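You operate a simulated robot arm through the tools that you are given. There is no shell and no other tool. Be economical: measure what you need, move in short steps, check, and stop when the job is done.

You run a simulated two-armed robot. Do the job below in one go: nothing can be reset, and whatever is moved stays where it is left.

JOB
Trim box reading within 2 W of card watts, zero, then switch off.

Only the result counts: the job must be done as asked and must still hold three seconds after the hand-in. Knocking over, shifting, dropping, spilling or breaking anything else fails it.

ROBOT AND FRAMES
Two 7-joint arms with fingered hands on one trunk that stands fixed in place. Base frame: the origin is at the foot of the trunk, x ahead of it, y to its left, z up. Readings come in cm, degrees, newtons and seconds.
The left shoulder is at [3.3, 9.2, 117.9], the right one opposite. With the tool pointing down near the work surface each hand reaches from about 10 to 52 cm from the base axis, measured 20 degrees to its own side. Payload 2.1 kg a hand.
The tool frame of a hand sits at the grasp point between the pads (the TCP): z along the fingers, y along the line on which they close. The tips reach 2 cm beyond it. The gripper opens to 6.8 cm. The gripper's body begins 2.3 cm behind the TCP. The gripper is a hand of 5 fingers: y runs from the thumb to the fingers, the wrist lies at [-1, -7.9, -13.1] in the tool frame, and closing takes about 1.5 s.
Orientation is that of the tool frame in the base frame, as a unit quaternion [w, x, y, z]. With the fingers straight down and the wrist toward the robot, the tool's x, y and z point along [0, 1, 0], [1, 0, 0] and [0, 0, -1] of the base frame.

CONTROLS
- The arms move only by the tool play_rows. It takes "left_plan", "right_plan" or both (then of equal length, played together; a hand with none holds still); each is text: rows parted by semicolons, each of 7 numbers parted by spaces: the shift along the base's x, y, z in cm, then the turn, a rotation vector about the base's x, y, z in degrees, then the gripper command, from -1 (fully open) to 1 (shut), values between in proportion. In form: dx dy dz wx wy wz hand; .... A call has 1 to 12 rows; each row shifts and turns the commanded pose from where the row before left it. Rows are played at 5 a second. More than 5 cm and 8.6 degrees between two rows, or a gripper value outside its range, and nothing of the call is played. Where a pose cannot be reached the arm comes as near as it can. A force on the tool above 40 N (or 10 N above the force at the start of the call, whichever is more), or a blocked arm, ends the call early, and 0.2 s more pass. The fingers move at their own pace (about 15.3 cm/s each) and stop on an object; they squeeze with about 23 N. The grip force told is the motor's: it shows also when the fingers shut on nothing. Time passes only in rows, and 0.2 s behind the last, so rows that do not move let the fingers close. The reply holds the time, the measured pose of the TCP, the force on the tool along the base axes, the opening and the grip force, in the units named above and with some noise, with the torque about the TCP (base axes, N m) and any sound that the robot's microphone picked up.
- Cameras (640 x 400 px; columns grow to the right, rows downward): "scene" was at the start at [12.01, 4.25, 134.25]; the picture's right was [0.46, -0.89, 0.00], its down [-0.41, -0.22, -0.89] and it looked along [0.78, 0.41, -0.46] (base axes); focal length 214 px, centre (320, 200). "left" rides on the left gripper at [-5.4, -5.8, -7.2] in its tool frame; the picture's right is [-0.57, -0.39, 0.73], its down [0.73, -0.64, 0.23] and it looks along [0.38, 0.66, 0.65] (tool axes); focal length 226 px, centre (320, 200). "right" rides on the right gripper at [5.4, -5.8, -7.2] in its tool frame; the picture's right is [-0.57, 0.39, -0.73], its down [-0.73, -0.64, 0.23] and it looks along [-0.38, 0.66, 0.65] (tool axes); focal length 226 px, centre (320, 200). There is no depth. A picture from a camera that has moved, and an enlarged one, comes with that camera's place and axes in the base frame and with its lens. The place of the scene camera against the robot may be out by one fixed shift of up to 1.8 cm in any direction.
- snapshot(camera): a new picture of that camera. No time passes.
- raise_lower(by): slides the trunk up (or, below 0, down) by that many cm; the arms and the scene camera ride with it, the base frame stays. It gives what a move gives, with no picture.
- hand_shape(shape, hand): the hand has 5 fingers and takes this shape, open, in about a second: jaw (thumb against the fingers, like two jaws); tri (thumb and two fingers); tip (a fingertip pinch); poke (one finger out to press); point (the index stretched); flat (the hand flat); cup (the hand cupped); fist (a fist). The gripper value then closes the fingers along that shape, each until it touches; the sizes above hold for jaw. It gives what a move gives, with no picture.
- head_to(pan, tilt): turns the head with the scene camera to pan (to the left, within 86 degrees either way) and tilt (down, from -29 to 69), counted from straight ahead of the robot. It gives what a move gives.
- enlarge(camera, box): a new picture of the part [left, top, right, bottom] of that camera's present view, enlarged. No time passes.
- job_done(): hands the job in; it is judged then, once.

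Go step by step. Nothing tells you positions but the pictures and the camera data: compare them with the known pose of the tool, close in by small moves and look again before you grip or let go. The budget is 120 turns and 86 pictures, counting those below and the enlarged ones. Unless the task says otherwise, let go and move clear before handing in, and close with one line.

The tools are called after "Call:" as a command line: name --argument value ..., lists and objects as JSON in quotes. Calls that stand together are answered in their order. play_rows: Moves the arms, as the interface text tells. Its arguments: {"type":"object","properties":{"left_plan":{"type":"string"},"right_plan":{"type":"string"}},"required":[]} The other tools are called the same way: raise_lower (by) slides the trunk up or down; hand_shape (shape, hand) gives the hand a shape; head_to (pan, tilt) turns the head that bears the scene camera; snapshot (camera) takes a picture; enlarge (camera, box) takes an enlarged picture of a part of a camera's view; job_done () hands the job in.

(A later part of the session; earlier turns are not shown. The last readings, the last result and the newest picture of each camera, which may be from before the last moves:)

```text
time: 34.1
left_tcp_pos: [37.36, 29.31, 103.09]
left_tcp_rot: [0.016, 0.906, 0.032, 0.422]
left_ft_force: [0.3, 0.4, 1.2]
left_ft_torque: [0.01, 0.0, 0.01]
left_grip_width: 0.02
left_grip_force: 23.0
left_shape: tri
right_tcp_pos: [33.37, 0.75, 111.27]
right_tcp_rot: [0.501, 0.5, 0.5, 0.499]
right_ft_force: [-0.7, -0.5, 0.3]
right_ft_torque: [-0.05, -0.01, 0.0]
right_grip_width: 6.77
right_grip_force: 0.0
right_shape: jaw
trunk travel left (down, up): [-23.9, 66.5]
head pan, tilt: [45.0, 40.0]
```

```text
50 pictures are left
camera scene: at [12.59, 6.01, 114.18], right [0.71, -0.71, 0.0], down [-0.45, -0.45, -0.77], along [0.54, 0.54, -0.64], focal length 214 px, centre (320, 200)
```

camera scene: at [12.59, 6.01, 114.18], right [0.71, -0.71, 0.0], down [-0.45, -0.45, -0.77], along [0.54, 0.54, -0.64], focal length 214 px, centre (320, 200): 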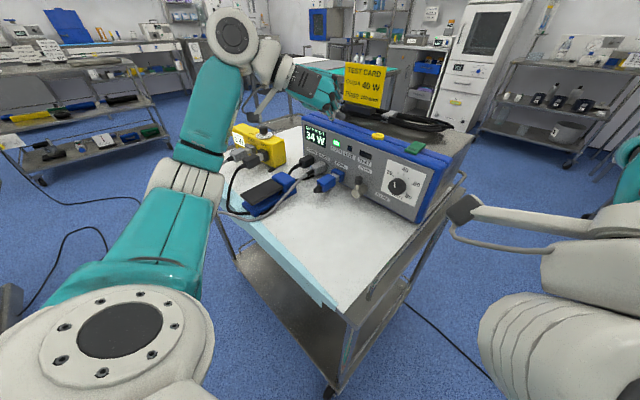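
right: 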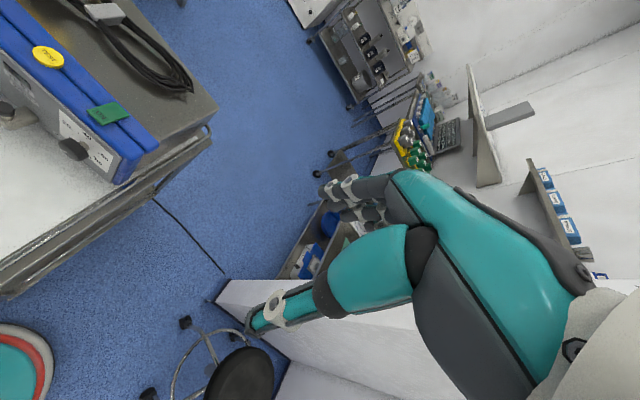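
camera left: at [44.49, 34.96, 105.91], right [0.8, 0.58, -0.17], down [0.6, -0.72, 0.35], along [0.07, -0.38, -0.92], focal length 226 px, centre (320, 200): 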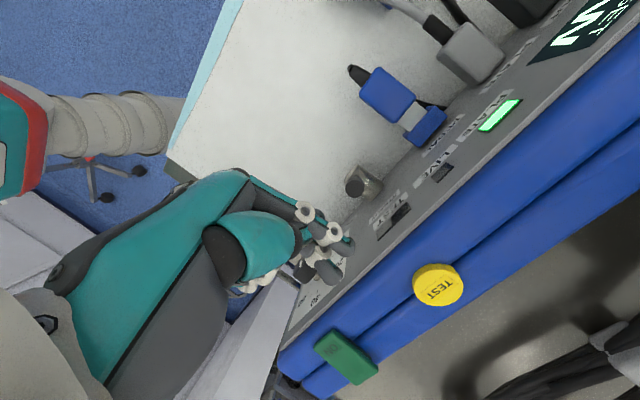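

Continue both turns, and set the right hand to tri.

Call:
hand_shape --shape "tri" --hand "right"

Call:
play_rows --left_plan "0 0 0 -6.56 0 5.5 1; 0 0 0 -6.56 0 5.5 1; 0 0 0 -6.56 0 5.5 1; 0 0 0 -6.56 0 5.5 1; 0 0 0 -6.56 0 5.5 1; 0 0 0 -6.56 0 5.5 1; 0 0 0 -6.56 0 5.5 1; 0 0 0 -6.56 0 5.5 1; 0 0 0 -6.56 0 5.5 1; 0 0 0 -6.56 0 5.5 1; 0 0 0 0 0 0 1; 0 0 0 0 0 0 1" --right_plan "0 0 0 -8.2 0 0 -1; 0 0 0 -8.2 0 0 -1; 0 0 0 -8.2 0 0 -1; 0 0 0 -8.2 0 0 -1; 0 0 0 -8.2 0 0 -1; 0 0 0 -8.2 0 0 -1; 0 0 0 -8.2 0 0 -1; 0 0 0 -8.2 0 0 -1; 0 0 0 -8.2 0 0 -1; 0 0 0 -8.2 0 0 -1; 0 0 0 -8 0 0 -1; 0 0 0 0 0 0 -1"

Call:
snapshot --camera "scene"

```text
time: 35.0
left_tcp_pos: [37.38, 29.4, 102.99]
left_tcp_rot: [0.015, 0.906, 0.033, 0.422]
left_ft_force: [0.5, -0.6, -0.6]
left_ft_torque: [0.02, 0.03, 0.02]
left_grip_width: 0.0
left_grip_force: 22.8
left_shape: tri
right_tcp_pos: [33.5, 0.7, 111.42]
right_tcp_rot: [0.501, 0.501, 0.499, 0.499]
right_ft_force: [0.1, 0.9, -0.7]
right_ft_torque: [-0.04, 0.0, 0.02]
right_grip_width: 6.77
right_grip_force: 0.0
right_shape: tri
trunk travel left (down, up): [-23.9, 66.5]
head pan, tilt: [45.0, 40.0]
```

```text
time: 37.6
left_tcp_pos: [37.35, 29.43, 103.04]
left_tcp_rot: [0.298, 0.643, 0.639, 0.3]
left_ft_force: [-0.5, -0.1, 0.3]
left_ft_torque: [0.0, -0.01, -0.01]
left_grip_width: 0.0
left_grip_force: 22.8
left_shape: tri
right_tcp_pos: [33.45, 0.73, 111.48]
right_tcp_rot: [0.707, -0.001, 0.707, -0.002]
right_ft_force: [-0.8, -0.8, -0.8]
right_ft_torque: [-0.01, -0.03, -0.01]
right_grip_width: 6.77
right_grip_force: 0.0
right_shape: tri
trunk travel left (down, up): [-23.9, 66.5]
head pan, tilt: [45.0, 40.0]
```

```text
49 pictures are left
camera scene: at [12.59, 6.01, 114.17], right [0.71, -0.71, 0.0], down [-0.45, -0.45, -0.77], along [0.54, 0.54, -0.64], focal length 214 px, centre (320, 200)
```

scene: 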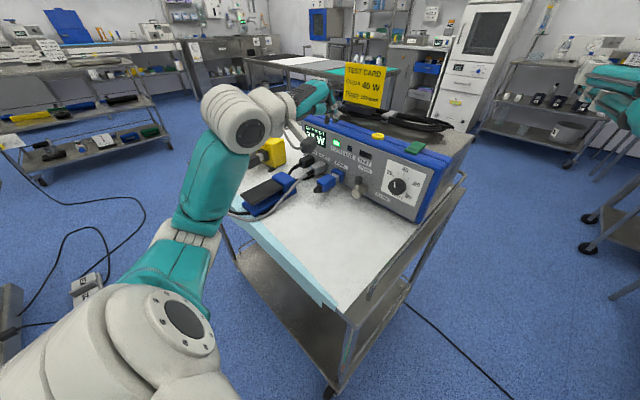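

Left hand goes above TEST while the right hand descends in front of the knob.

Call:
play_rows --left_plan "2 0.1 0 0 0 0 1; 2 0.1 0 0 0 0 1; 2 0.1 0 0 0 0 1; 2 0.1 -0.5 0 0 0 1; 2 0.1 -1 0 0 0 1; 2 0.1 -1 0 0 0 1; 2 0 -1.2 0 0 0 1; 1.5 0 -1.3 0 0 0 1; 0 0 0 0 0 0 1" --right_plan "0 2.5 -3 0 0 0 -1; 0 2.5 -3 0 0 0 -1; 0 2.5 -3 0 0 0 -1; 0 2.5 -3 0 0 0 -1; 0 2.5 -3 0 0 0 -1; 0 2.5 -3 0 0 0 -1; 0 2.5 -3 0 0 0 -1; 0 2.3 -3.3 0 0 0 -1; 0 0 0 0 0 0 -1"

Call:
snapshot --camera "left"

Call:
snapshot --camera "right"

Call:
snapshot --camera "scene"

```text
time: 39.6
left_tcp_pos: [53.0, 29.87, 98.18]
left_tcp_rot: [0.299, 0.643, 0.638, 0.3]
left_ft_force: [-1.2, 0.5, -0.1]
left_ft_torque: [-0.01, -0.01, -0.01]
left_grip_width: 0.0
left_grip_force: 22.9
left_shape: tri
right_tcp_pos: [33.39, 20.4, 87.02]
right_tcp_rot: [0.707, 0.0, 0.708, 0.0]
right_ft_force: [-0.2, -0.4, -0.4]
right_ft_torque: [0.02, 0.0, 0.01]
right_grip_width: 6.78
right_grip_force: 0.1
right_shape: tri
trunk travel left (down, up): [-23.9, 66.5]
head pan, tilt: [45.0, 40.0]
```

```text
48 pictures are left
camera left: at [43.64, 24.66, 98.27], right [0.31, -0.56, -0.77], down [-0.23, 0.74, -0.64], along [0.92, 0.37, 0.1], focal length 226 px, centre (320, 200)
```

left: 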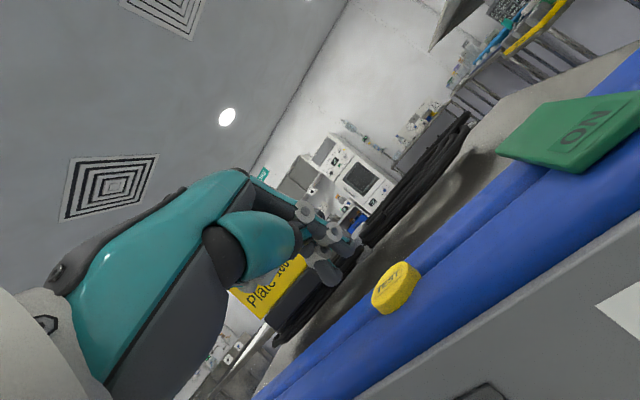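

```text
47 pictures are left
camera right: at [26.16, 14.49, 81.65], right [-0.73, 0.39, 0.57], down [0.23, -0.64, 0.73], along [0.65, 0.66, 0.38], focal length 226 px, centre (320, 200)
```

right: 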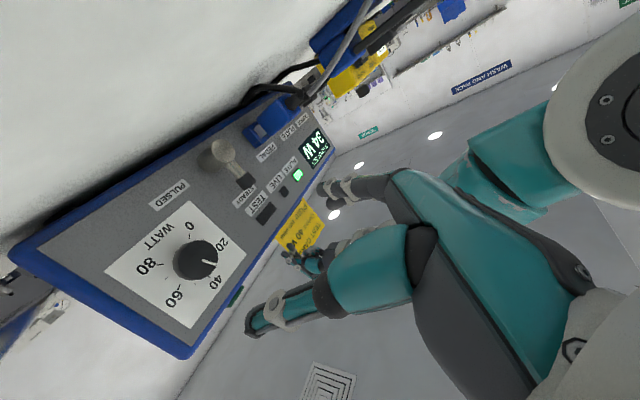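

```text
46 pictures are left
camera scene: at [12.59, 6.02, 114.17], right [0.71, -0.71, 0.0], down [-0.45, -0.45, -0.77], along [0.54, 0.54, -0.64], focal length 214 px, centre (320, 200)
```

scene: 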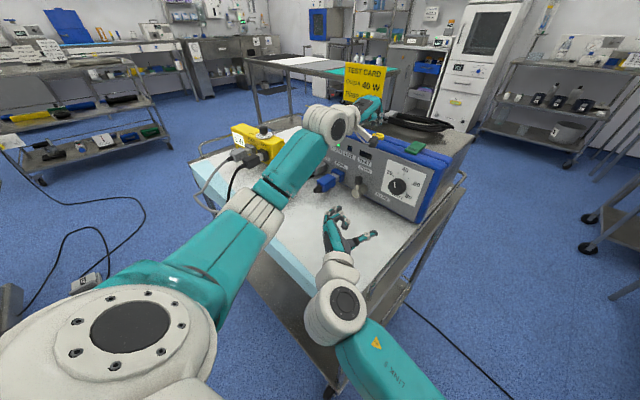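

Both are placed well; the right camera also sees the display. I press TEST and hold while reading the box.

Call:
play_rows --left_plan "0 0 -1 0 0 0 1; 0 0 -1 0 0 0 1; 0 0 -0.5 0 0 0 1; 0 0 0 0 0 0 1; 0 0 0 0 0 0 1; 0 0 0 0 0 0 1"

Call:
enlarge --camera "scene" --box '[210, 80, 410, 220]'

Call:
enlarge --camera "right" --box '[160, 90, 340, 280]'

```text
time: 41.0
left_tcp_pos: [52.78, 29.93, 95.68]
left_tcp_rot: [0.298, 0.644, 0.638, 0.299]
left_ft_force: [0.4, -0.2, 0.6]
left_ft_torque: [0.0, -0.02, -0.01]
left_grip_width: 0.0
left_grip_force: 23.1
left_shape: tri
right_tcp_pos: [33.46, 20.45, 87.03]
right_tcp_rot: [0.707, 0.001, 0.707, -0.001]
right_ft_force: [0.4, 0.3, -0.2]
right_ft_torque: [0.02, 0.02, -0.03]
right_grip_width: 6.77
right_grip_force: 0.0
right_shape: tri
trunk travel left (down, up): [-23.9, 66.5]
head pan, tilt: [45.0, 40.0]
```

```text
2.86 times, centred on (310, 150) of scene
camera zoom: at [12.59, 6.01, 114.17], right [0.71, -0.71, 0.0], down [-0.45, -0.45, -0.77], along [0.54, 0.54, -0.64], focal length 613 px, centre (349, 343)
```

zoom: 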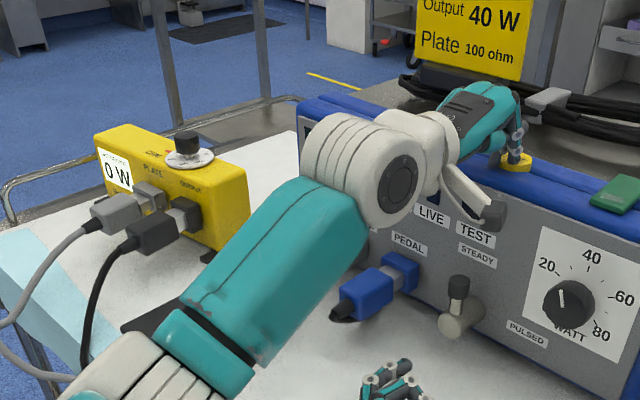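

```text
2.11 times, centred on (250, 185) of right
camera zoom: at [26.17, 14.46, 81.69], right [-0.73, 0.39, 0.57], down [0.23, -0.64, 0.73], along [0.65, 0.66, 0.38], focal length 476 px, centre (467, 232)
```

zoom: 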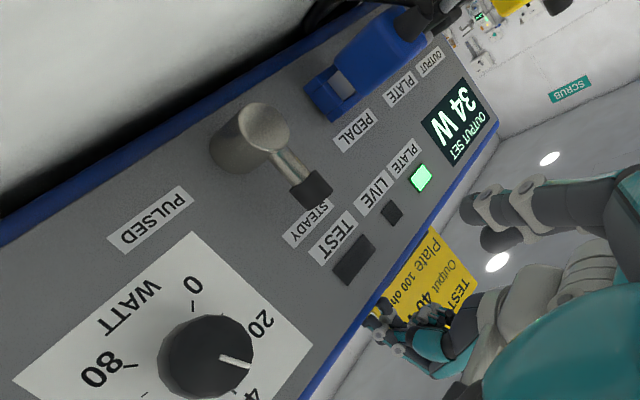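

Not yet in contact. I press deeper.

Call:
play_rows --left_plan "0 0 -0.4 0 0 0 1; 0 0 -0.3 0 0 0 1; 0 0 -0.2 0 0 0 1; 0 0 0 0 0 0 1; 0 0 0 0 0 0 1; 0 0 0 0 0 0 1"

Call:
enlarge --camera "scene" --box '[210, 80, 410, 220]'

Call:
enlarge --camera "right" --box '[160, 90, 340, 280]'

```text
time: 42.2
left_tcp_pos: [52.63, 30.04, 95.31]
left_tcp_rot: [0.303, 0.64, 0.637, 0.306]
left_ft_force: [0.6, -0.5, 20.0]
left_ft_torque: [0.09, -0.02, 0.0]
left_grip_width: 0.0
left_grip_force: 23.2
left_shape: tri
right_tcp_pos: [33.22, 20.38, 87.13]
right_tcp_rot: [0.707, 0.001, 0.707, -0.001]
right_ft_force: [-0.5, -0.8, 0.6]
right_ft_torque: [-0.01, -0.01, -0.01]
right_grip_width: 6.76
right_grip_force: 0.0
right_shape: tri
trunk travel left (down, up): [-23.9, 66.5]
head pan, tilt: [45.0, 40.0]
heard: click
stopped in row 6 (left hand): the force on the tool passed its limit at 41 N (the readings are from after the stop); the commanded pose is now the measured one
```

```text
2.86 times, centred on (310, 150) of scene
camera zoom: at [12.41, 5.91, 114.18], right [0.71, -0.71, 0.0], down [-0.45, -0.45, -0.77], along [0.54, 0.54, -0.64], focal length 613 px, centre (349, 343)
```

zoom: 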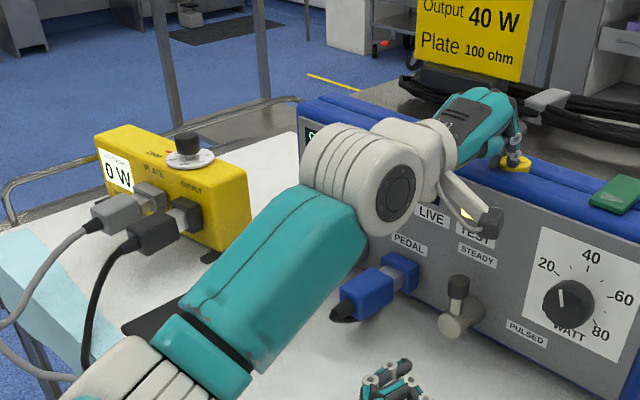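

```text
2.11 times, centred on (250, 185) of right
camera zoom: at [26.04, 14.38, 81.72], right [-0.73, 0.39, 0.56], down [0.23, -0.64, 0.73], along [0.65, 0.66, 0.38], focal length 476 px, centre (467, 232)
```

zoom: 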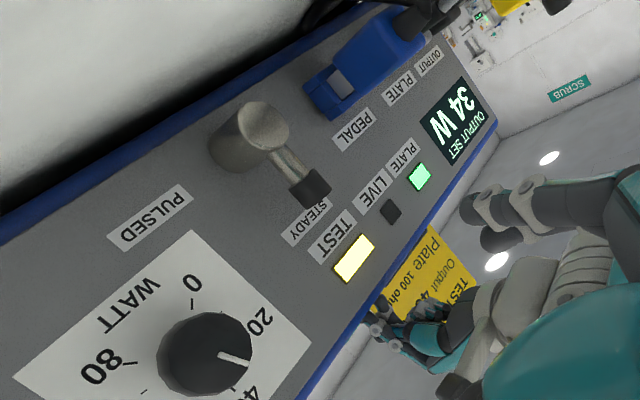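

TEST clicked and its lamp lit, but LIVE is dark and the box reads 0 W. I lift off to see if TEST latches; the pedal probably makes it live.

Call:
play_rows --left_plan "0 0 1 0 0 0 1; 0 0 1.5 0 0 0 1; 0 0 1.5 0 0 0 1; 0 0 0 0 0 0 1"

Call:
snapshot --camera "right"

Call:
enlarge --camera "scene" --box '[180, 100, 380, 240]'

```text
time: 43.2
left_tcp_pos: [52.95, 30.05, 98.98]
left_tcp_rot: [0.301, 0.641, 0.638, 0.303]
left_ft_force: [0.0, 0.4, -0.6]
left_ft_torque: [-0.01, 0.0, 0.0]
left_grip_width: 0.01
left_grip_force: 22.8
left_shape: tri
right_tcp_pos: [33.47, 20.3, 86.92]
right_tcp_rot: [0.708, 0.001, 0.706, -0.001]
right_ft_force: [0.3, 0.0, 0.5]
right_ft_torque: [0.0, 0.01, 0.0]
right_grip_width: 6.77
right_grip_force: 0.1
right_shape: tri
trunk travel left (down, up): [-23.9, 66.5]
head pan, tilt: [45.0, 40.0]
```

```text
41 pictures are left
camera right: at [26.17, 14.46, 81.68], right [-0.73, 0.39, 0.57], down [0.23, -0.64, 0.73], along [0.65, 0.66, 0.38], focal length 226 px, centre (320, 200)
```

right: 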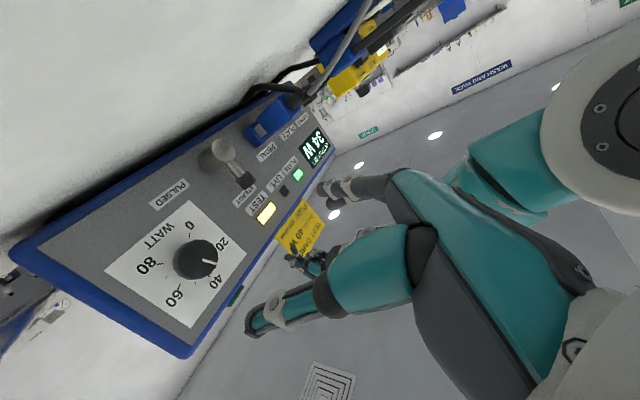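

```text
2.86 times, centred on (280, 170) of scene
camera zoom: at [12.59, 6.01, 114.17], right [0.71, -0.71, 0.0], down [-0.45, -0.45, -0.77], along [0.54, 0.54, -0.64], focal length 613 px, centre (434, 286)
```

zoom: 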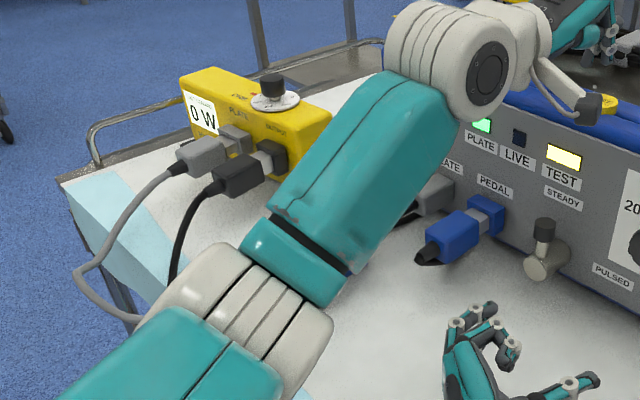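

TEST latches armed. Now the pedal: I bring the left hand over it, pointing down, to look closely.

Call:
play_rows --left_plan "-4 1 1 0 7 0 1; -4 2 0 0 7 0 1; -4 2 0 0 7 0 1; -4 2 0 0 7 0 1; -4 2 0 0 7 0 1; -3 2 0 0 6 0 1; 0 0 0 0 0 0 1"

Call:
snapshot --camera "left"

Call:
snapshot --camera "scene"

```text
time: 44.8
left_tcp_pos: [29.81, 41.01, 100.03]
left_tcp_rot: [0.057, 0.707, 0.702, 0.059]
left_ft_force: [-0.4, 0.2, -0.4]
left_ft_torque: [0.03, -0.02, 0.02]
left_grip_width: 0.0
left_grip_force: 22.6
left_shape: tri
right_tcp_pos: [33.37, 20.49, 87.1]
right_tcp_rot: [0.707, 0.001, 0.707, -0.001]
right_ft_force: [0.0, 0.1, 0.0]
right_ft_torque: [0.01, -0.02, -0.03]
right_grip_width: 6.8
right_grip_force: 0.1
right_shape: tri
trunk travel left (down, up): [-23.9, 66.5]
head pan, tilt: [45.0, 40.0]
```

```text
39 pictures are left
camera left: at [22.77, 35.67, 106.1], right [-0.27, -0.56, -0.78], down [-0.59, 0.74, -0.33], along [0.76, 0.37, -0.53], focal length 226 px, centre (320, 200)
```

left: 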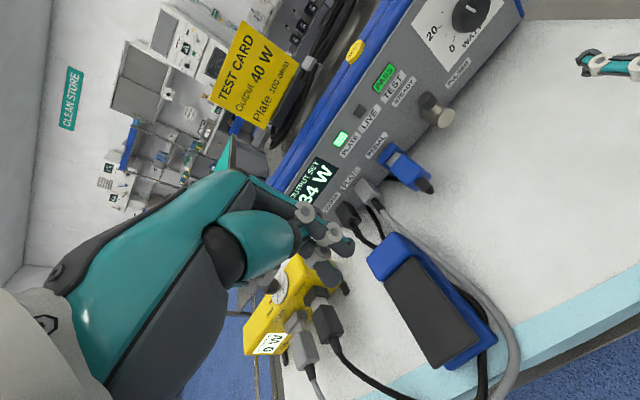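

```text
38 pictures are left
camera scene: at [12.58, 6.02, 114.17], right [0.71, -0.71, 0.0], down [-0.45, -0.45, -0.77], along [0.54, 0.54, -0.64], focal length 214 px, centre (320, 200)
```

scene: 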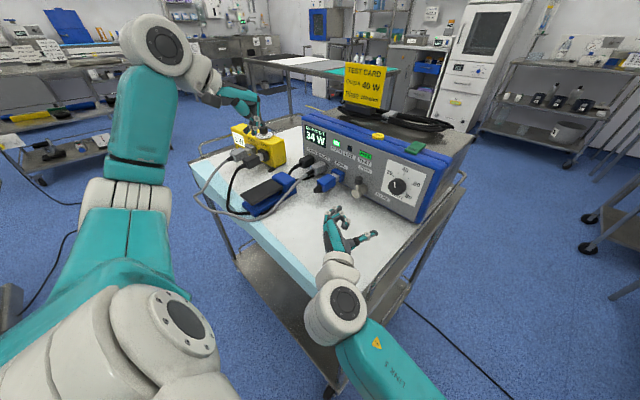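

The TEST lamp turned green (self-test passed), so the pedal should now be allowed. The pedal plate runs along x near y=46, with its free end around x=27. I move over it and lower to look.

Call:
play_rows --left_plan "-0.3 1.7 -3 0 0 0 1; -0.3 1.7 -3.5 0 0 0 1; -0.4 1.5 -3.5 0 0 0 1; 0 0 -1.5 0 0 0 1; 0 0 0 0 0 0 1"

Call:
snapshot --camera "left"

Call:
enlarge --camera "scene" --box '[180, 80, 400, 230]'

```text
time: 46.0
left_tcp_pos: [28.68, 45.73, 88.51]
left_tcp_rot: [0.057, 0.707, 0.703, 0.059]
left_ft_force: [-0.3, -0.9, 0.2]
left_ft_torque: [-0.01, 0.03, 0.0]
left_grip_width: 0.0
left_grip_force: 22.7
left_shape: tri
right_tcp_pos: [33.43, 20.47, 86.99]
right_tcp_rot: [0.707, 0.001, 0.707, -0.001]
right_ft_force: [0.8, -0.6, 0.5]
right_ft_torque: [0.0, 0.01, -0.02]
right_grip_width: 6.77
right_grip_force: 0.0
right_shape: tri
trunk travel left (down, up): [-23.9, 66.5]
head pan, tilt: [45.0, 40.0]
```

```text
37 pictures are left
camera left: at [21.76, 40.43, 94.57], right [-0.27, -0.56, -0.78], down [-0.59, 0.74, -0.33], along [0.76, 0.37, -0.53], focal length 226 px, centre (320, 200)
```

left: 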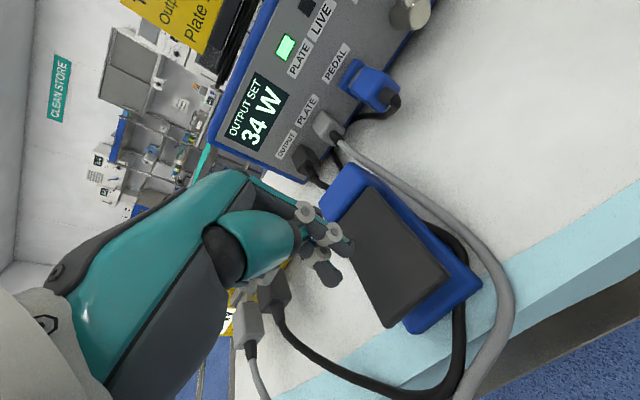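

```text
2.67 times, centred on (290, 155) of scene
camera zoom: at [12.58, 6.02, 114.18], right [0.71, -0.71, 0.0], down [-0.45, -0.45, -0.77], along [0.54, 0.54, -0.64], focal length 572 px, centre (400, 320)
```

zoom: 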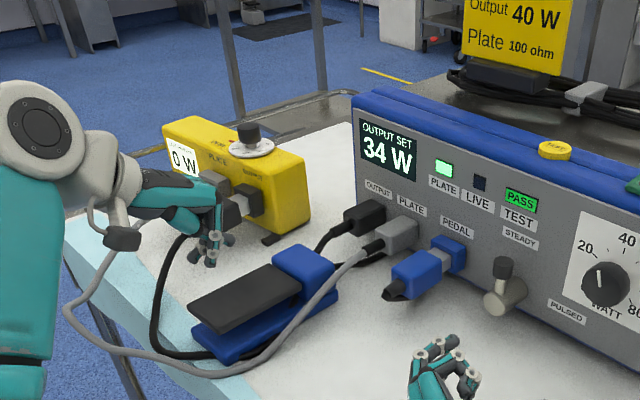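

PASS shows. The fingertip is over the outer part of the plate; I lower onto it.

Call:
play_rows --left_plan "-0.2 0.3 -1.5 0 0 0 1; 0 0 -1.5 0 0 0 1; 0 0 -0.7 0 0 0 1; 0 0 -0.4 0 0 0 1; 0 0 -0.3 0 0 0 1; 0 0 0 0 0 0 1"

Call:
enlarge --camera "scene" --box '[180, 80, 400, 230]'

```text
time: 47.4
left_tcp_pos: [28.65, 46.16, 84.1]
left_tcp_rot: [0.058, 0.707, 0.703, 0.059]
left_ft_force: [-0.7, 0.7, -0.3]
left_ft_torque: [0.01, 0.02, -0.01]
left_grip_width: 0.02
left_grip_force: 22.4
left_shape: tri
right_tcp_pos: [33.37, 20.47, 86.91]
right_tcp_rot: [0.707, 0.001, 0.707, 0.0]
right_ft_force: [0.2, 0.5, 0.4]
right_ft_torque: [-0.01, 0.0, -0.02]
right_grip_width: 6.74
right_grip_force: 0.0
right_shape: tri
trunk travel left (down, up): [-23.9, 66.5]
head pan, tilt: [45.0, 40.0]
```

```text
2.67 times, centred on (290, 155) of scene
camera zoom: at [12.59, 6.02, 114.17], right [0.71, -0.71, 0.0], down [-0.45, -0.45, -0.77], along [0.54, 0.54, -0.64], focal length 572 px, centre (400, 320)
```

zoom: 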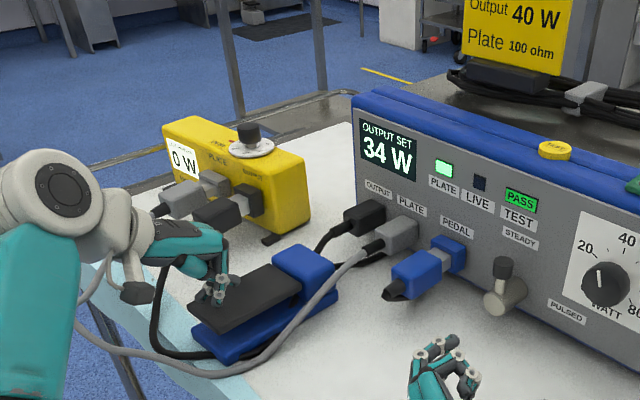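

Just above the plate. I press further and hold; both box and display remain visible.

Call:
play_rows --left_plan "0 0 -0.4 0 0 0 1; 0 0 -0.3 0 0 0 1; 0 0 -0.3 0 0 0 1; 0 0 -0.2 0 0 0 1; 0 0 0 0 0 0 1; 0 0 0 0 0 0 1"

Call:
enlarge --camera "scene" --box '[180, 80, 400, 230]'

```text
time: 48.8
left_tcp_pos: [28.6, 46.14, 82.76]
left_tcp_rot: [0.058, 0.707, 0.702, 0.059]
left_ft_force: [0.4, -0.1, 2.1]
left_ft_torque: [0.0, -0.02, 0.01]
left_grip_width: 0.0
left_grip_force: 23.5
left_shape: tri
right_tcp_pos: [33.45, 20.31, 87.04]
right_tcp_rot: [0.707, 0.0, 0.707, 0.0]
right_ft_force: [0.2, 0.0, -0.7]
right_ft_torque: [0.01, -0.01, -0.03]
right_grip_width: 6.75
right_grip_force: 0.1
right_shape: tri
trunk travel left (down, up): [-23.9, 66.5]
head pan, tilt: [45.0, 40.0]
```

```text
2.67 times, centred on (290, 155) of scene
camera zoom: at [12.58, 5.99, 114.18], right [0.71, -0.71, 0.0], down [-0.45, -0.45, -0.77], along [0.54, 0.54, -0.64], focal length 572 px, centre (400, 320)
```

zoom: 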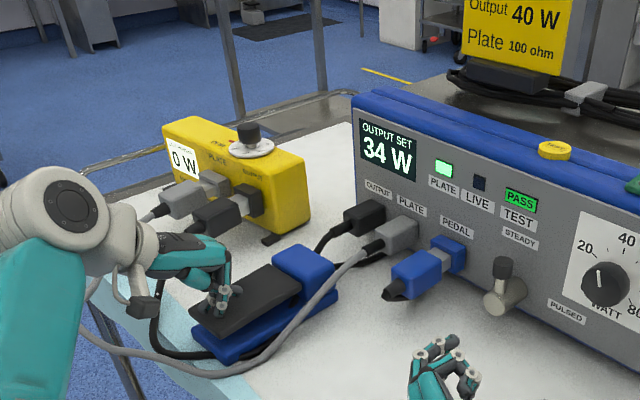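

Light contact (2 N). I press deeper.

Call:
play_rows --left_plan "0 0 -0.3 0 0 0 1; 0 0 -0.3 0 0 0 1; 0 0 -0.2 0 0 0 1; 0 0 0 0 0 0 1; 0 0 0 0 0 0 1"

Call:
enlarge --camera "scene" --box '[180, 80, 400, 230]'

```text
time: 50.0
left_tcp_pos: [28.57, 46.3, 82.1]
left_tcp_rot: [0.057, 0.706, 0.704, 0.059]
left_ft_force: [0.1, 0.2, 2.8]
left_ft_torque: [0.0, 0.0, 0.0]
left_grip_width: 0.0
left_grip_force: 23.0
left_shape: tri
right_tcp_pos: [33.27, 20.44, 87.0]
right_tcp_rot: [0.707, 0.001, 0.707, -0.001]
right_ft_force: [0.4, 0.4, 0.1]
right_ft_torque: [0.01, 0.0, -0.05]
right_grip_width: 6.76
right_grip_force: 0.1
right_shape: tri
trunk travel left (down, up): [-23.9, 66.5]
head pan, tilt: [45.0, 40.0]
heard: click
```

```text
2.67 times, centred on (290, 155) of scene
camera zoom: at [12.57, 6.0, 114.18], right [0.71, -0.71, 0.0], down [-0.45, -0.45, -0.77], along [0.54, 0.54, -0.64], focal length 572 px, centre (400, 320)
```

zoom: 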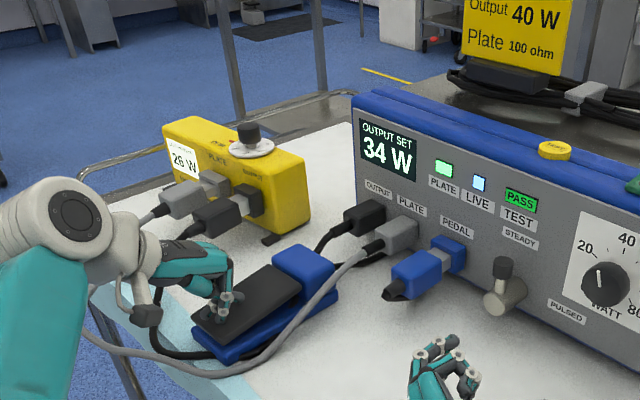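

LIVE is on and the box reads in the twenties. I zoom to read it, then release the pedal.

Call:
enlarge --camera "scene" --box '[230, 120, 290, 160]'

Call:
play_rows --left_plan "0 0 1 0 0 0 1; 0 0 1 0 0 0 1; 0 0 0 0 0 0 1" --right_plan "3 0 0 0 0 0 -1; 3 0 0 0 0 0 -1; 3 0 0 0 0 0 -1"

Call:
enlarge --camera "scene" --box '[180, 100, 440, 250]'

```text
10.00 times, centred on (260, 140) of scene
camera zoom: at [12.57, 6.0, 114.18], right [0.71, -0.71, 0.0], down [-0.45, -0.45, -0.77], along [0.54, 0.54, -0.64], focal length 2145 px, centre (920, 800)
```

zoom: 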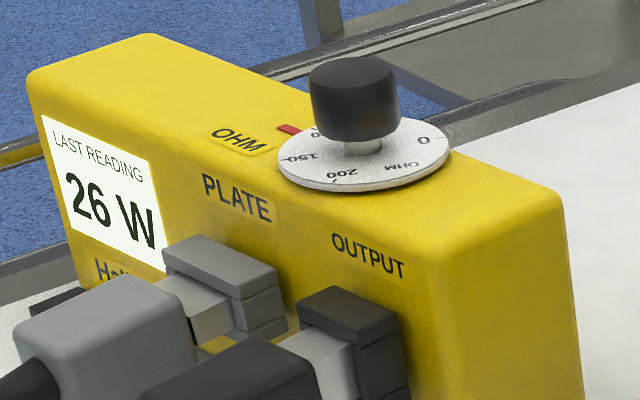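

```text
time: 50.8
left_tcp_pos: [28.4, 46.44, 84.09]
left_tcp_rot: [0.058, 0.706, 0.703, 0.058]
left_ft_force: [0.0, -0.4, 0.7]
left_ft_torque: [0.01, 0.0, -0.02]
left_grip_width: 0.0
left_grip_force: 23.2
left_shape: tri
right_tcp_pos: [42.33, 20.55, 87.0]
right_tcp_rot: [0.706, 0.0, 0.708, -0.001]
right_ft_force: [-6.7, 12.3, -8.8]
right_ft_torque: [1.32, -0.35, -1.53]
right_grip_width: 6.75
right_grip_force: 0.0
right_shape: tri
trunk travel left (down, up): [-23.9, 66.5]
head pan, tilt: [45.0, 40.0]
```

```text
2.46 times, centred on (310, 175) of scene
camera zoom: at [12.56, 6.18, 114.15], right [0.71, -0.71, 0.0], down [-0.45, -0.46, -0.77], along [0.54, 0.54, -0.64], focal length 528 px, centre (345, 262)
```

zoom: 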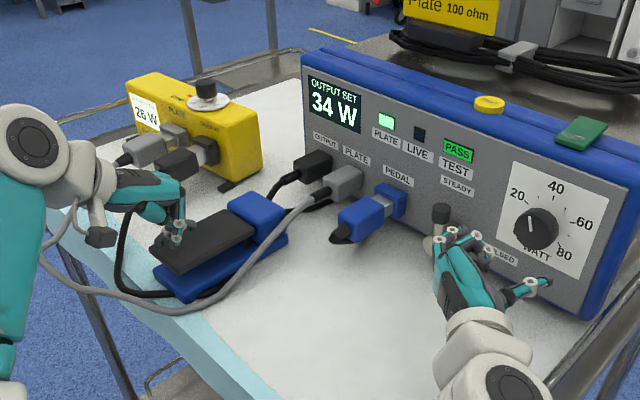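

The box read 26 W at set 34 (ohm index at 100). The right hand feels a contact of ~16 N, so I look before moving on.

Call:
snapshot --camera "right"

Call:
snapshot --camera "scene"

```text
30 pictures are left
camera right: at [35.13, 14.61, 81.62], right [-0.73, 0.39, 0.57], down [0.23, -0.64, 0.73], along [0.65, 0.66, 0.38], focal length 226 px, centre (320, 200)
```

right: 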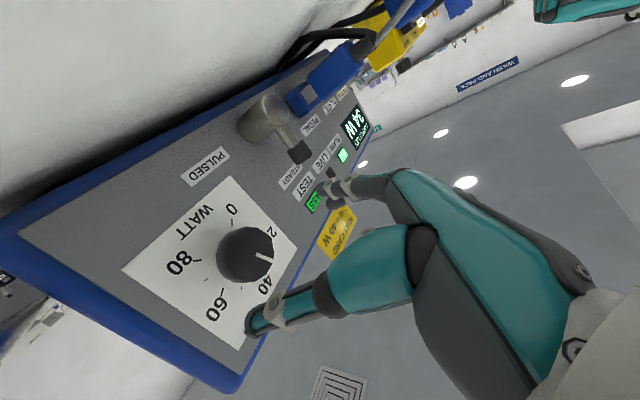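

```text
29 pictures are left
camera scene: at [12.56, 6.18, 114.15], right [0.71, -0.71, 0.0], down [-0.45, -0.46, -0.77], along [0.54, 0.54, -0.64], focal length 214 px, centre (320, 200)
```

scene: 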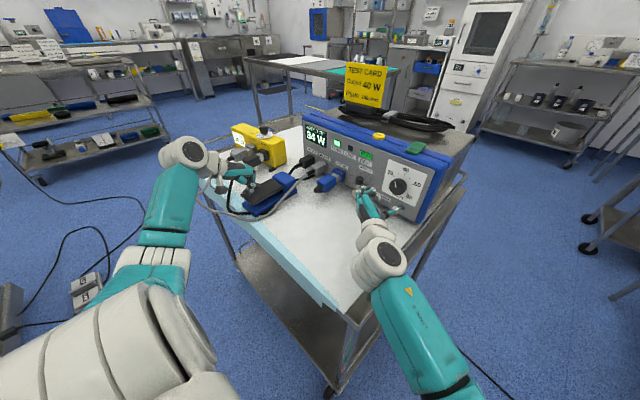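

The right forearm seems to rest on the cart's right edge. I back it off, raise the trunk to bring the elbows up, and re-approach.

Call:
play_rows --right_plan "-3 0 0 0 0 0 -1; -3 0 0 0 0 0 -1; -3 0 0 0 0 0 -1; 0 0 0 0 0 0 -1"

Call:
raise_lower --by 14

```text
time: 51.8
left_tcp_pos: [28.51, 46.29, 84.16]
left_tcp_rot: [0.058, 0.707, 0.703, 0.058]
left_ft_force: [0.7, 0.3, -0.3]
left_ft_torque: [0.01, 0.02, 0.02]
left_grip_width: 0.0
left_grip_force: 23.2
left_shape: tri
right_tcp_pos: [33.43, 20.51, 87.03]
right_tcp_rot: [0.708, 0.0, 0.707, -0.001]
right_ft_force: [0.1, -0.2, 0.0]
right_ft_torque: [0.01, -0.01, 0.03]
right_grip_width: 6.8
right_grip_force: 0.1
right_shape: tri
trunk travel left (down, up): [-23.9, 66.5]
head pan, tilt: [45.0, 40.0]
```

```text
time: 53.5
left_tcp_pos: [28.59, 46.09, 98.05]
left_tcp_rot: [0.057, 0.706, 0.703, 0.058]
left_ft_force: [-1.1, -0.3, -0.4]
left_ft_torque: [0.04, 0.0, 0.0]
left_grip_width: 0.0
left_grip_force: 22.8
left_shape: tri
right_tcp_pos: [34.38, 19.38, 100.5]
right_tcp_rot: [0.715, -0.006, 0.699, -0.018]
right_ft_force: [0.3, 0.1, 1.0]
right_ft_torque: [-0.01, 0.03, -0.02]
right_grip_width: 6.79
right_grip_force: 0.1
right_shape: tri
trunk travel left (down, up): [-37.9, 52.5]
head pan, tilt: [45.0, 40.0]
```

The right pose is a little off after the lift; I look at it.

Call:
head_to --pan 15 --tilt 50

Call:
snapshot --camera "scene"

```text
time: 54.4
left_tcp_pos: [28.55, 46.34, 98.17]
left_tcp_rot: [0.059, 0.707, 0.702, 0.058]
left_ft_force: [-0.1, 0.0, 0.1]
left_ft_torque: [0.03, 0.02, 0.01]
left_grip_width: 0.0
left_grip_force: 23.1
left_shape: tri
right_tcp_pos: [34.37, 19.35, 100.12]
right_tcp_rot: [0.714, -0.008, 0.7, -0.022]
right_ft_force: [-0.3, 0.3, -0.3]
right_ft_torque: [-0.03, 0.0, 0.03]
right_grip_width: 6.77
right_grip_force: 0.0
right_shape: tri
trunk travel left (down, up): [-37.9, 52.5]
head pan, tilt: [15.0, 50.0]
```

```text
28 pictures are left
camera scene: at [11.82, 2.01, 126.89], right [0.26, -0.97, 0.0], down [-0.74, -0.2, -0.64], along [0.62, 0.17, -0.77], focal length 214 px, centre (320, 200)
```

scene: 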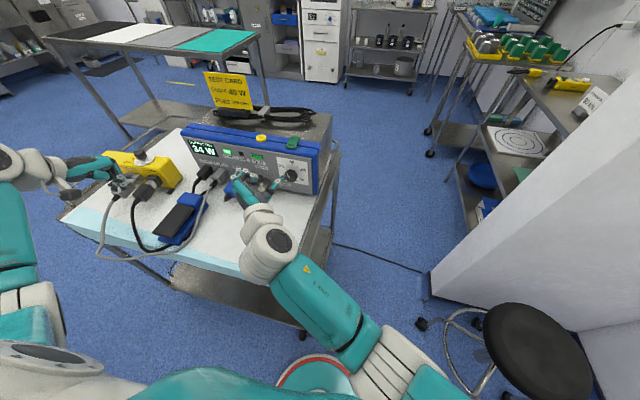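

The right arm sits slightly off its commanded pose, so I retract it to safety and use only the left hand.

Call:
play_rows --right_plan "0 0 2 0 0 0 -1; 0 -2 2 0 0 0 -1; 0 -3 2 0 0 0 -1; 0 -3 2 0 0 0 -1; 0 -3 2 0 0 0 -1; 0 -3 2 0 0 0 -1; 0 -3 1 0 0 0 -1; 0 -2 0 0 0 0 -1; 0 0 0 0 0 0 -1"

Call:
snapshot --camera "scene"

```text
time: 56.4
left_tcp_pos: [28.67, 46.12, 98.14]
left_tcp_rot: [0.059, 0.707, 0.702, 0.059]
left_ft_force: [-0.7, 0.4, -0.5]
left_ft_torque: [0.02, 0.01, 0.02]
left_grip_width: 0.0
left_grip_force: 22.6
left_shape: tri
right_tcp_pos: [33.43, 1.43, 114.14]
right_tcp_rot: [0.708, 0.001, 0.707, -0.001]
right_ft_force: [0.3, -1.1, 0.2]
right_ft_torque: [0.01, 0.01, 0.0]
right_grip_width: 6.78
right_grip_force: 0.0
right_shape: tri
trunk travel left (down, up): [-37.9, 52.5]
head pan, tilt: [15.0, 50.0]
```

```text
27 pictures are left
camera scene: at [11.82, 1.99, 126.89], right [0.26, -0.97, 0.0], down [-0.74, -0.2, -0.64], along [0.62, 0.17, -0.77], focal length 214 px, centre (320, 200)
```

scene: 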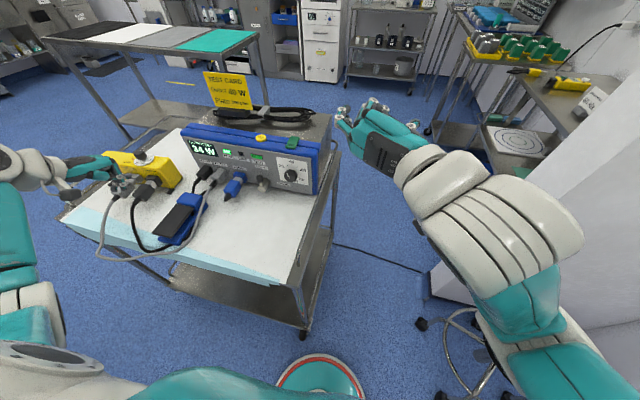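

The right arm is clear and accurate again. I turn the left hand horizontal toward the knob side while lifting both arms, then lower the trunk a bit.

Call:
play_rows --left_plan "0 0 1.5 0 -8.1 0 1; 0.8 -2 1.5 0 -8.1 0 1; 0.8 -2.5 1.5 0 -8.1 0 1; 0.8 -2.5 1.5 0 -8.1 0 1; 0.8 -2.5 1.5 0 -8.1 0 1; 0.8 -3 1 0 -8.1 0 1; 0.8 -3 1 0 -8.1 0 1; 0.8 -3 1 0 -8.1 0 1; 0.8 -3 0.5 0 -8.1 0 1; 0.8 -3 0 0 -8.1 0 1; 0 0 0 0 0 0 1" --right_plan "0 0 0.8 0 0 0 -1; 0 -0.2 0.8 0 0 0 -1; 0 -0.2 0.8 0 0 0 -1; 0 -0.2 0.8 0 0 0 -1; 0 -0.2 0.8 0 0 0 -1; 0 -0.2 0.8 0 0 0 -1; 0 0 0.8 0 0 0 -1; 0 0 0.8 0 0 0 -1; 0 0 0.8 0 0 0 -1; 0 0 0.8 0 0 0 -1; 0 0 0 0 0 0 -1"

Call:
raise_lower --by -12

Call:
play_rows --left_plan "0 0 0 8.5 0 0 -1; 0 0 0 8.5 0 0 -1; 0 0 0 8.5 0 0 -1; 0 0 0 8.5 0 0 -1; 0 0 0 8.5 0 0 -1; 0 0 0 8.5 0 0 -1; 0 0 0 8.5 0 0 -1; 0 0 0 8.5 0 0 -1; 0 0 0 8.5 0 0 -1; 0 0 0 8.5 0 0 -1; 0 0 0 8.5 0 0 -1; 0 0 0 8.5 0 0 -1"

```text
time: 58.8
left_tcp_pos: [35.91, 21.72, 109.12]
left_tcp_rot: [0.501, 0.499, 0.496, 0.504]
left_ft_force: [0.7, -0.3, 0.0]
left_ft_torque: [-0.03, -0.03, 0.02]
left_grip_width: 0.0
left_grip_force: 23.3
left_shape: tri
right_tcp_pos: [33.61, 0.39, 122.1]
right_tcp_rot: [0.707, 0.0, 0.707, -0.001]
right_ft_force: [0.2, -0.4, -0.2]
right_ft_torque: [0.02, -0.02, 0.04]
right_grip_width: 6.77
right_grip_force: 0.1
right_shape: tri
trunk travel left (down, up): [-37.9, 52.5]
head pan, tilt: [15.0, 50.0]
```

```text
time: 60.3
left_tcp_pos: [35.84, 21.66, 97.01]
left_tcp_rot: [0.501, 0.5, 0.496, 0.503]
left_ft_force: [0.1, -0.1, -0.9]
left_ft_torque: [-0.02, 0.01, 0.0]
left_grip_width: 0.01
left_grip_force: 22.6
left_shape: tri
right_tcp_pos: [33.29, 0.48, 110.08]
right_tcp_rot: [0.707, 0.0, 0.707, 0.0]
right_ft_force: [0.0, 0.3, 0.2]
right_ft_torque: [0.01, 0.01, 0.0]
right_grip_width: 6.79
right_grip_force: 0.1
right_shape: tri
trunk travel left (down, up): [-25.9, 64.5]
head pan, tilt: [15.0, 50.0]
```

```text
time: 62.9
left_tcp_pos: [35.75, 21.74, 97.03]
left_tcp_rot: [-0.072, 0.703, -0.078, 0.703]
left_ft_force: [0.7, 0.2, 0.1]
left_ft_torque: [-0.02, 0.0, 0.01]
left_grip_width: 6.75
left_grip_force: 0.0
left_shape: tri
right_tcp_pos: [33.43, 0.32, 110.0]
right_tcp_rot: [0.707, 0.0, 0.707, -0.001]
right_ft_force: [0.0, -0.2, 0.4]
right_ft_torque: [0.01, -0.02, -0.02]
right_grip_width: 6.78
right_grip_force: 0.1
right_shape: tri
trunk travel left (down, up): [-25.9, 64.5]
head pan, tilt: [15.0, 50.0]
```

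Now down and forward to the knob line.

Call:
play_rows --left_plan "0 -0.4 -3.3 0 0 0 -1; 0 -0.4 -3.3 0 0 0 -1; 0 -0.4 -3.3 0 0 0 -1; 3.5 0 0 0 0 0 -1; 3.5 0 0 0 0 0 -1; 2.5 0 0 0 0 0 -1; 0 0 0 0 0 0 -1"

Call:
snapshot --camera "left"

```text
time: 64.5
left_tcp_pos: [45.28, 20.46, 86.97]
left_tcp_rot: [-0.072, 0.703, -0.078, 0.703]
left_ft_force: [0.0, 0.3, 0.2]
left_ft_torque: [0.02, 0.02, -0.02]
left_grip_width: 6.78
left_grip_force: 0.1
left_shape: tri
right_tcp_pos: [33.34, 0.33, 110.02]
right_tcp_rot: [0.707, 0.0, 0.707, 0.0]
right_ft_force: [0.5, 0.2, -0.5]
right_ft_torque: [0.04, 0.03, -0.01]
right_grip_width: 6.81
right_grip_force: 0.1
right_shape: tri
trunk travel left (down, up): [-25.9, 64.5]
head pan, tilt: [15.0, 50.0]
```

```text
26 pictures are left
camera left: at [38.17, 27.47, 82.88], right [0.73, 0.49, -0.47], down [0.24, 0.47, 0.85], along [0.64, -0.73, 0.23], focal length 226 px, centre (320, 200)
```

left: 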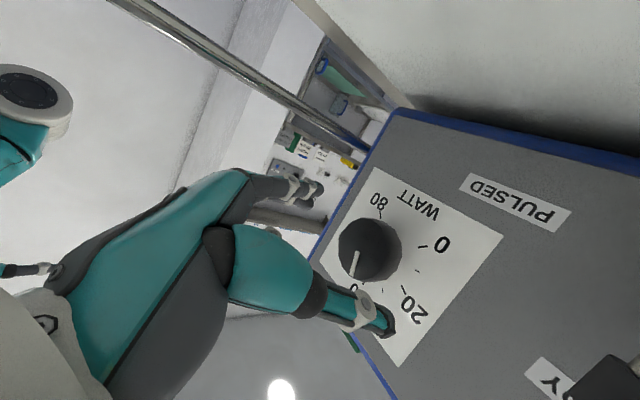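

The knob hasn't moved. I advance, grip, and turn +60°.

Call:
play_rows --left_plan "1.3 0 0.05 0 0 0 -1; 1.3 0 0.05 0 0 0 -1; 1.1 0 0 0 0 0 -1; 0 0 0 0 0 0 0.3; 0 0 0 0 0 0 1; 0 0 0 0 0 0 1; 0 0 0 0 0 0 1; 0 0 0 0 0 0 1"

Call:
play_rows --left_plan "0 0 0 8.5 0 0 1; 0 0 0 8.5 0 0 1; 0 0 0 8.5 0 0 1; 0 0 0 8.5 0 0 1; 0 0 0 8.5 0 0 1; 0 0 0 8.5 0 0 1; 0 0 0 8.5 0 0 1; 0 0 0 0 0 0 1; 0 0 0 0 0 0 1"

Call:
snapshot --camera "scene"

```text
time: 66.3
left_tcp_pos: [49.09, 20.28, 87.21]
left_tcp_rot: [-0.073, 0.703, -0.08, 0.703]
left_ft_force: [3.1, -4.1, 0.6]
left_ft_torque: [-0.01, 0.03, 0.04]
left_grip_width: 2.42
left_grip_force: 22.9
left_shape: tri
right_tcp_pos: [33.47, 0.39, 109.98]
right_tcp_rot: [0.707, 0.001, 0.707, 0.0]
right_ft_force: [-0.2, 1.1, -0.2]
right_ft_torque: [0.02, -0.02, 0.02]
right_grip_width: 6.77
right_grip_force: 0.0
right_shape: tri
trunk travel left (down, up): [-25.9, 64.5]
head pan, tilt: [15.0, 50.0]
```

```text
time: 68.3
left_tcp_pos: [49.03, 20.25, 87.32]
left_tcp_rot: [-0.412, 0.574, -0.419, 0.571]
left_ft_force: [1.9, -14.6, -6.5]
left_ft_torque: [-0.2, 0.17, -0.09]
left_grip_width: 2.39
left_grip_force: 22.7
left_shape: tri
right_tcp_pos: [33.46, 0.28, 109.97]
right_tcp_rot: [0.708, 0.001, 0.707, -0.001]
right_ft_force: [-0.1, -0.3, -1.1]
right_ft_torque: [-0.01, -0.01, -0.01]
right_grip_width: 6.78
right_grip_force: 0.0
right_shape: tri
trunk travel left (down, up): [-25.9, 64.5]
head pan, tilt: [15.0, 50.0]
```

```text
25 pictures are left
camera scene: at [13.72, 1.83, 114.77], right [0.26, -0.97, 0.0], down [-0.74, -0.2, -0.64], along [0.62, 0.17, -0.77], focal length 214 px, centre (320, 200)
```

scene: 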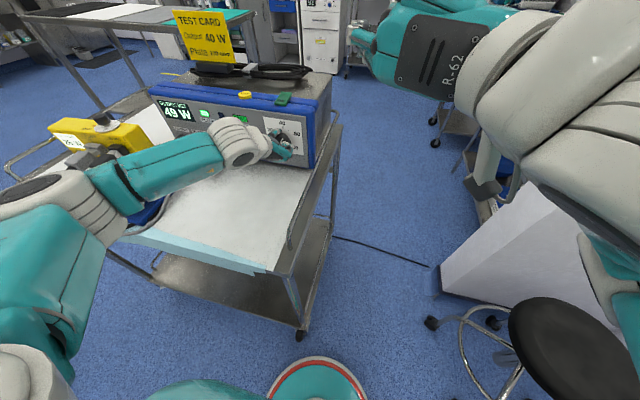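

The display shows 49 W in the grip. I add 4°, release, and back off.

Call:
play_rows --left_plan "0 0 0 4 0 0 1; 0 0 0 0 0 0 1; 0 0 0 0 0 0 -1; 0 0 0 0 0 0 -1; 0 0 0 0 0 0 -1; -2 0 0 0 0 0 -1; -3 0 0 0 0 0 -1; -3 0 0 0 0 0 -1; -2 0 2 0 0 0 -1; -1 0 4 0 0 0 -1; -1 1 4 0 0 0 1; 0 1 4 0 0 0 1"

Call:
enlarge --camera "scene" --box '[20, 60, 320, 260]'

```text
time: 70.9
left_tcp_pos: [37.19, 22.56, 101.46]
left_tcp_rot: [-0.432, 0.559, -0.437, 0.556]
left_ft_force: [0.3, -0.2, -0.2]
left_ft_torque: [-0.03, 0.02, 0.0]
left_grip_width: 0.0
left_grip_force: 19.1
left_shape: tri
right_tcp_pos: [33.33, 0.42, 110.02]
right_tcp_rot: [0.707, 0.0, 0.707, 0.0]
right_ft_force: [0.6, 0.3, 0.1]
right_ft_torque: [0.02, -0.01, 0.0]
right_grip_width: 6.8
right_grip_force: 0.1
right_shape: tri
trunk travel left (down, up): [-25.9, 64.5]
head pan, tilt: [15.0, 50.0]
```

```text
2.00 times, centred on (170, 160) of scene
camera zoom: at [13.64, 1.99, 114.78], right [0.26, -0.97, 0.0], down [-0.74, -0.2, -0.64], along [0.62, 0.17, -0.77], focal length 429 px, centre (620, 280)
```

zoom: 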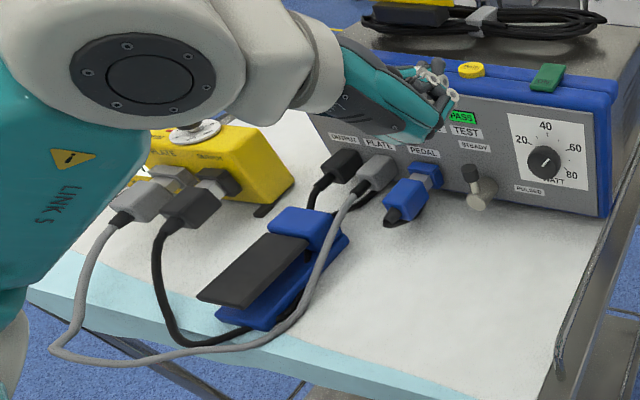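

Next I bring the left hand to the pedal in this thumb-up posture, tilted down.

Call:
play_rows --left_plan "-1.25 2.95 0 7 0 0 1; -1.25 2.95 0 7 0 0 1; -1.25 2.95 0 0 8 0 1; -1.25 2.95 0 0 8 0 1; -1.25 2.95 0 0 8 0 1; -1.25 2.95 0 0 8 0 1; -1.25 2.95 0 0 8 0 1; -1.25 2.95 0 0 8 0 1; 0 0 -3.5 0 0 0 1; 0 0 -3.5 0 0 0 1; 0 0 -3.5 0 0 0 1; 0 0 -2 0 0 0 1"

Call:
head_to --pan 45 --tilt 40

Call:
snapshot --camera "scene"

Call:
snapshot --camera "left"

```text
time: 73.5
left_tcp_pos: [26.94, 46.18, 88.8]
left_tcp_rot: [-0.25, 0.662, -0.66, 0.251]
left_ft_force: [-0.4, -0.5, -0.2]
left_ft_torque: [-0.02, -0.01, -0.01]
left_grip_width: 0.01
left_grip_force: 23.3
left_shape: tri
right_tcp_pos: [33.38, 0.35, 110.03]
right_tcp_rot: [0.707, 0.001, 0.707, 0.0]
right_ft_force: [0.3, 0.6, -0.5]
right_ft_torque: [0.02, 0.04, -0.01]
right_grip_width: 6.79
right_grip_force: 0.0
right_shape: tri
trunk travel left (down, up): [-25.9, 64.5]
head pan, tilt: [15.0, 50.0]
```

```text
time: 74.5
left_tcp_pos: [26.78, 46.12, 88.85]
left_tcp_rot: [-0.249, 0.662, -0.661, 0.251]
left_ft_force: [0.4, -0.3, -0.1]
left_ft_torque: [0.01, -0.01, -0.01]
left_grip_width: 0.0
left_grip_force: 23.1
left_shape: tri
right_tcp_pos: [33.39, 0.46, 110.06]
right_tcp_rot: [0.708, 0.0, 0.707, -0.001]
right_ft_force: [-0.4, -0.1, -0.3]
right_ft_torque: [-0.02, 0.01, -0.01]
right_grip_width: 6.8
right_grip_force: 0.1
right_shape: tri
trunk travel left (down, up): [-25.9, 64.5]
head pan, tilt: [45.0, 40.0]
```

```text
23 pictures are left
camera scene: at [12.22, 6.0, 116.2], right [0.71, -0.71, 0.0], down [-0.46, -0.45, -0.77], along [0.54, 0.54, -0.64], focal length 214 px, centre (320, 200)
```

scene: 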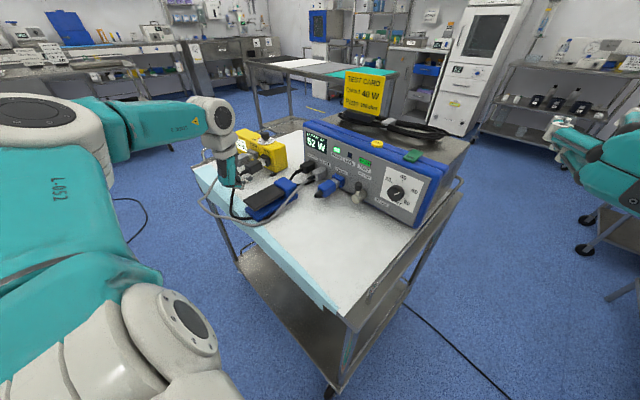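

```text
22 pictures are left
camera left: at [26.51, 51.73, 98.0], right [0.77, 0.57, -0.29], down [0.63, -0.73, 0.25], along [-0.07, -0.38, -0.92], focal length 226 px, centre (320, 200)
```

left: 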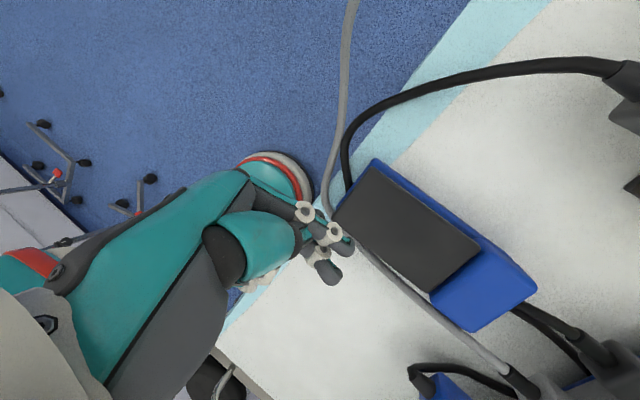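

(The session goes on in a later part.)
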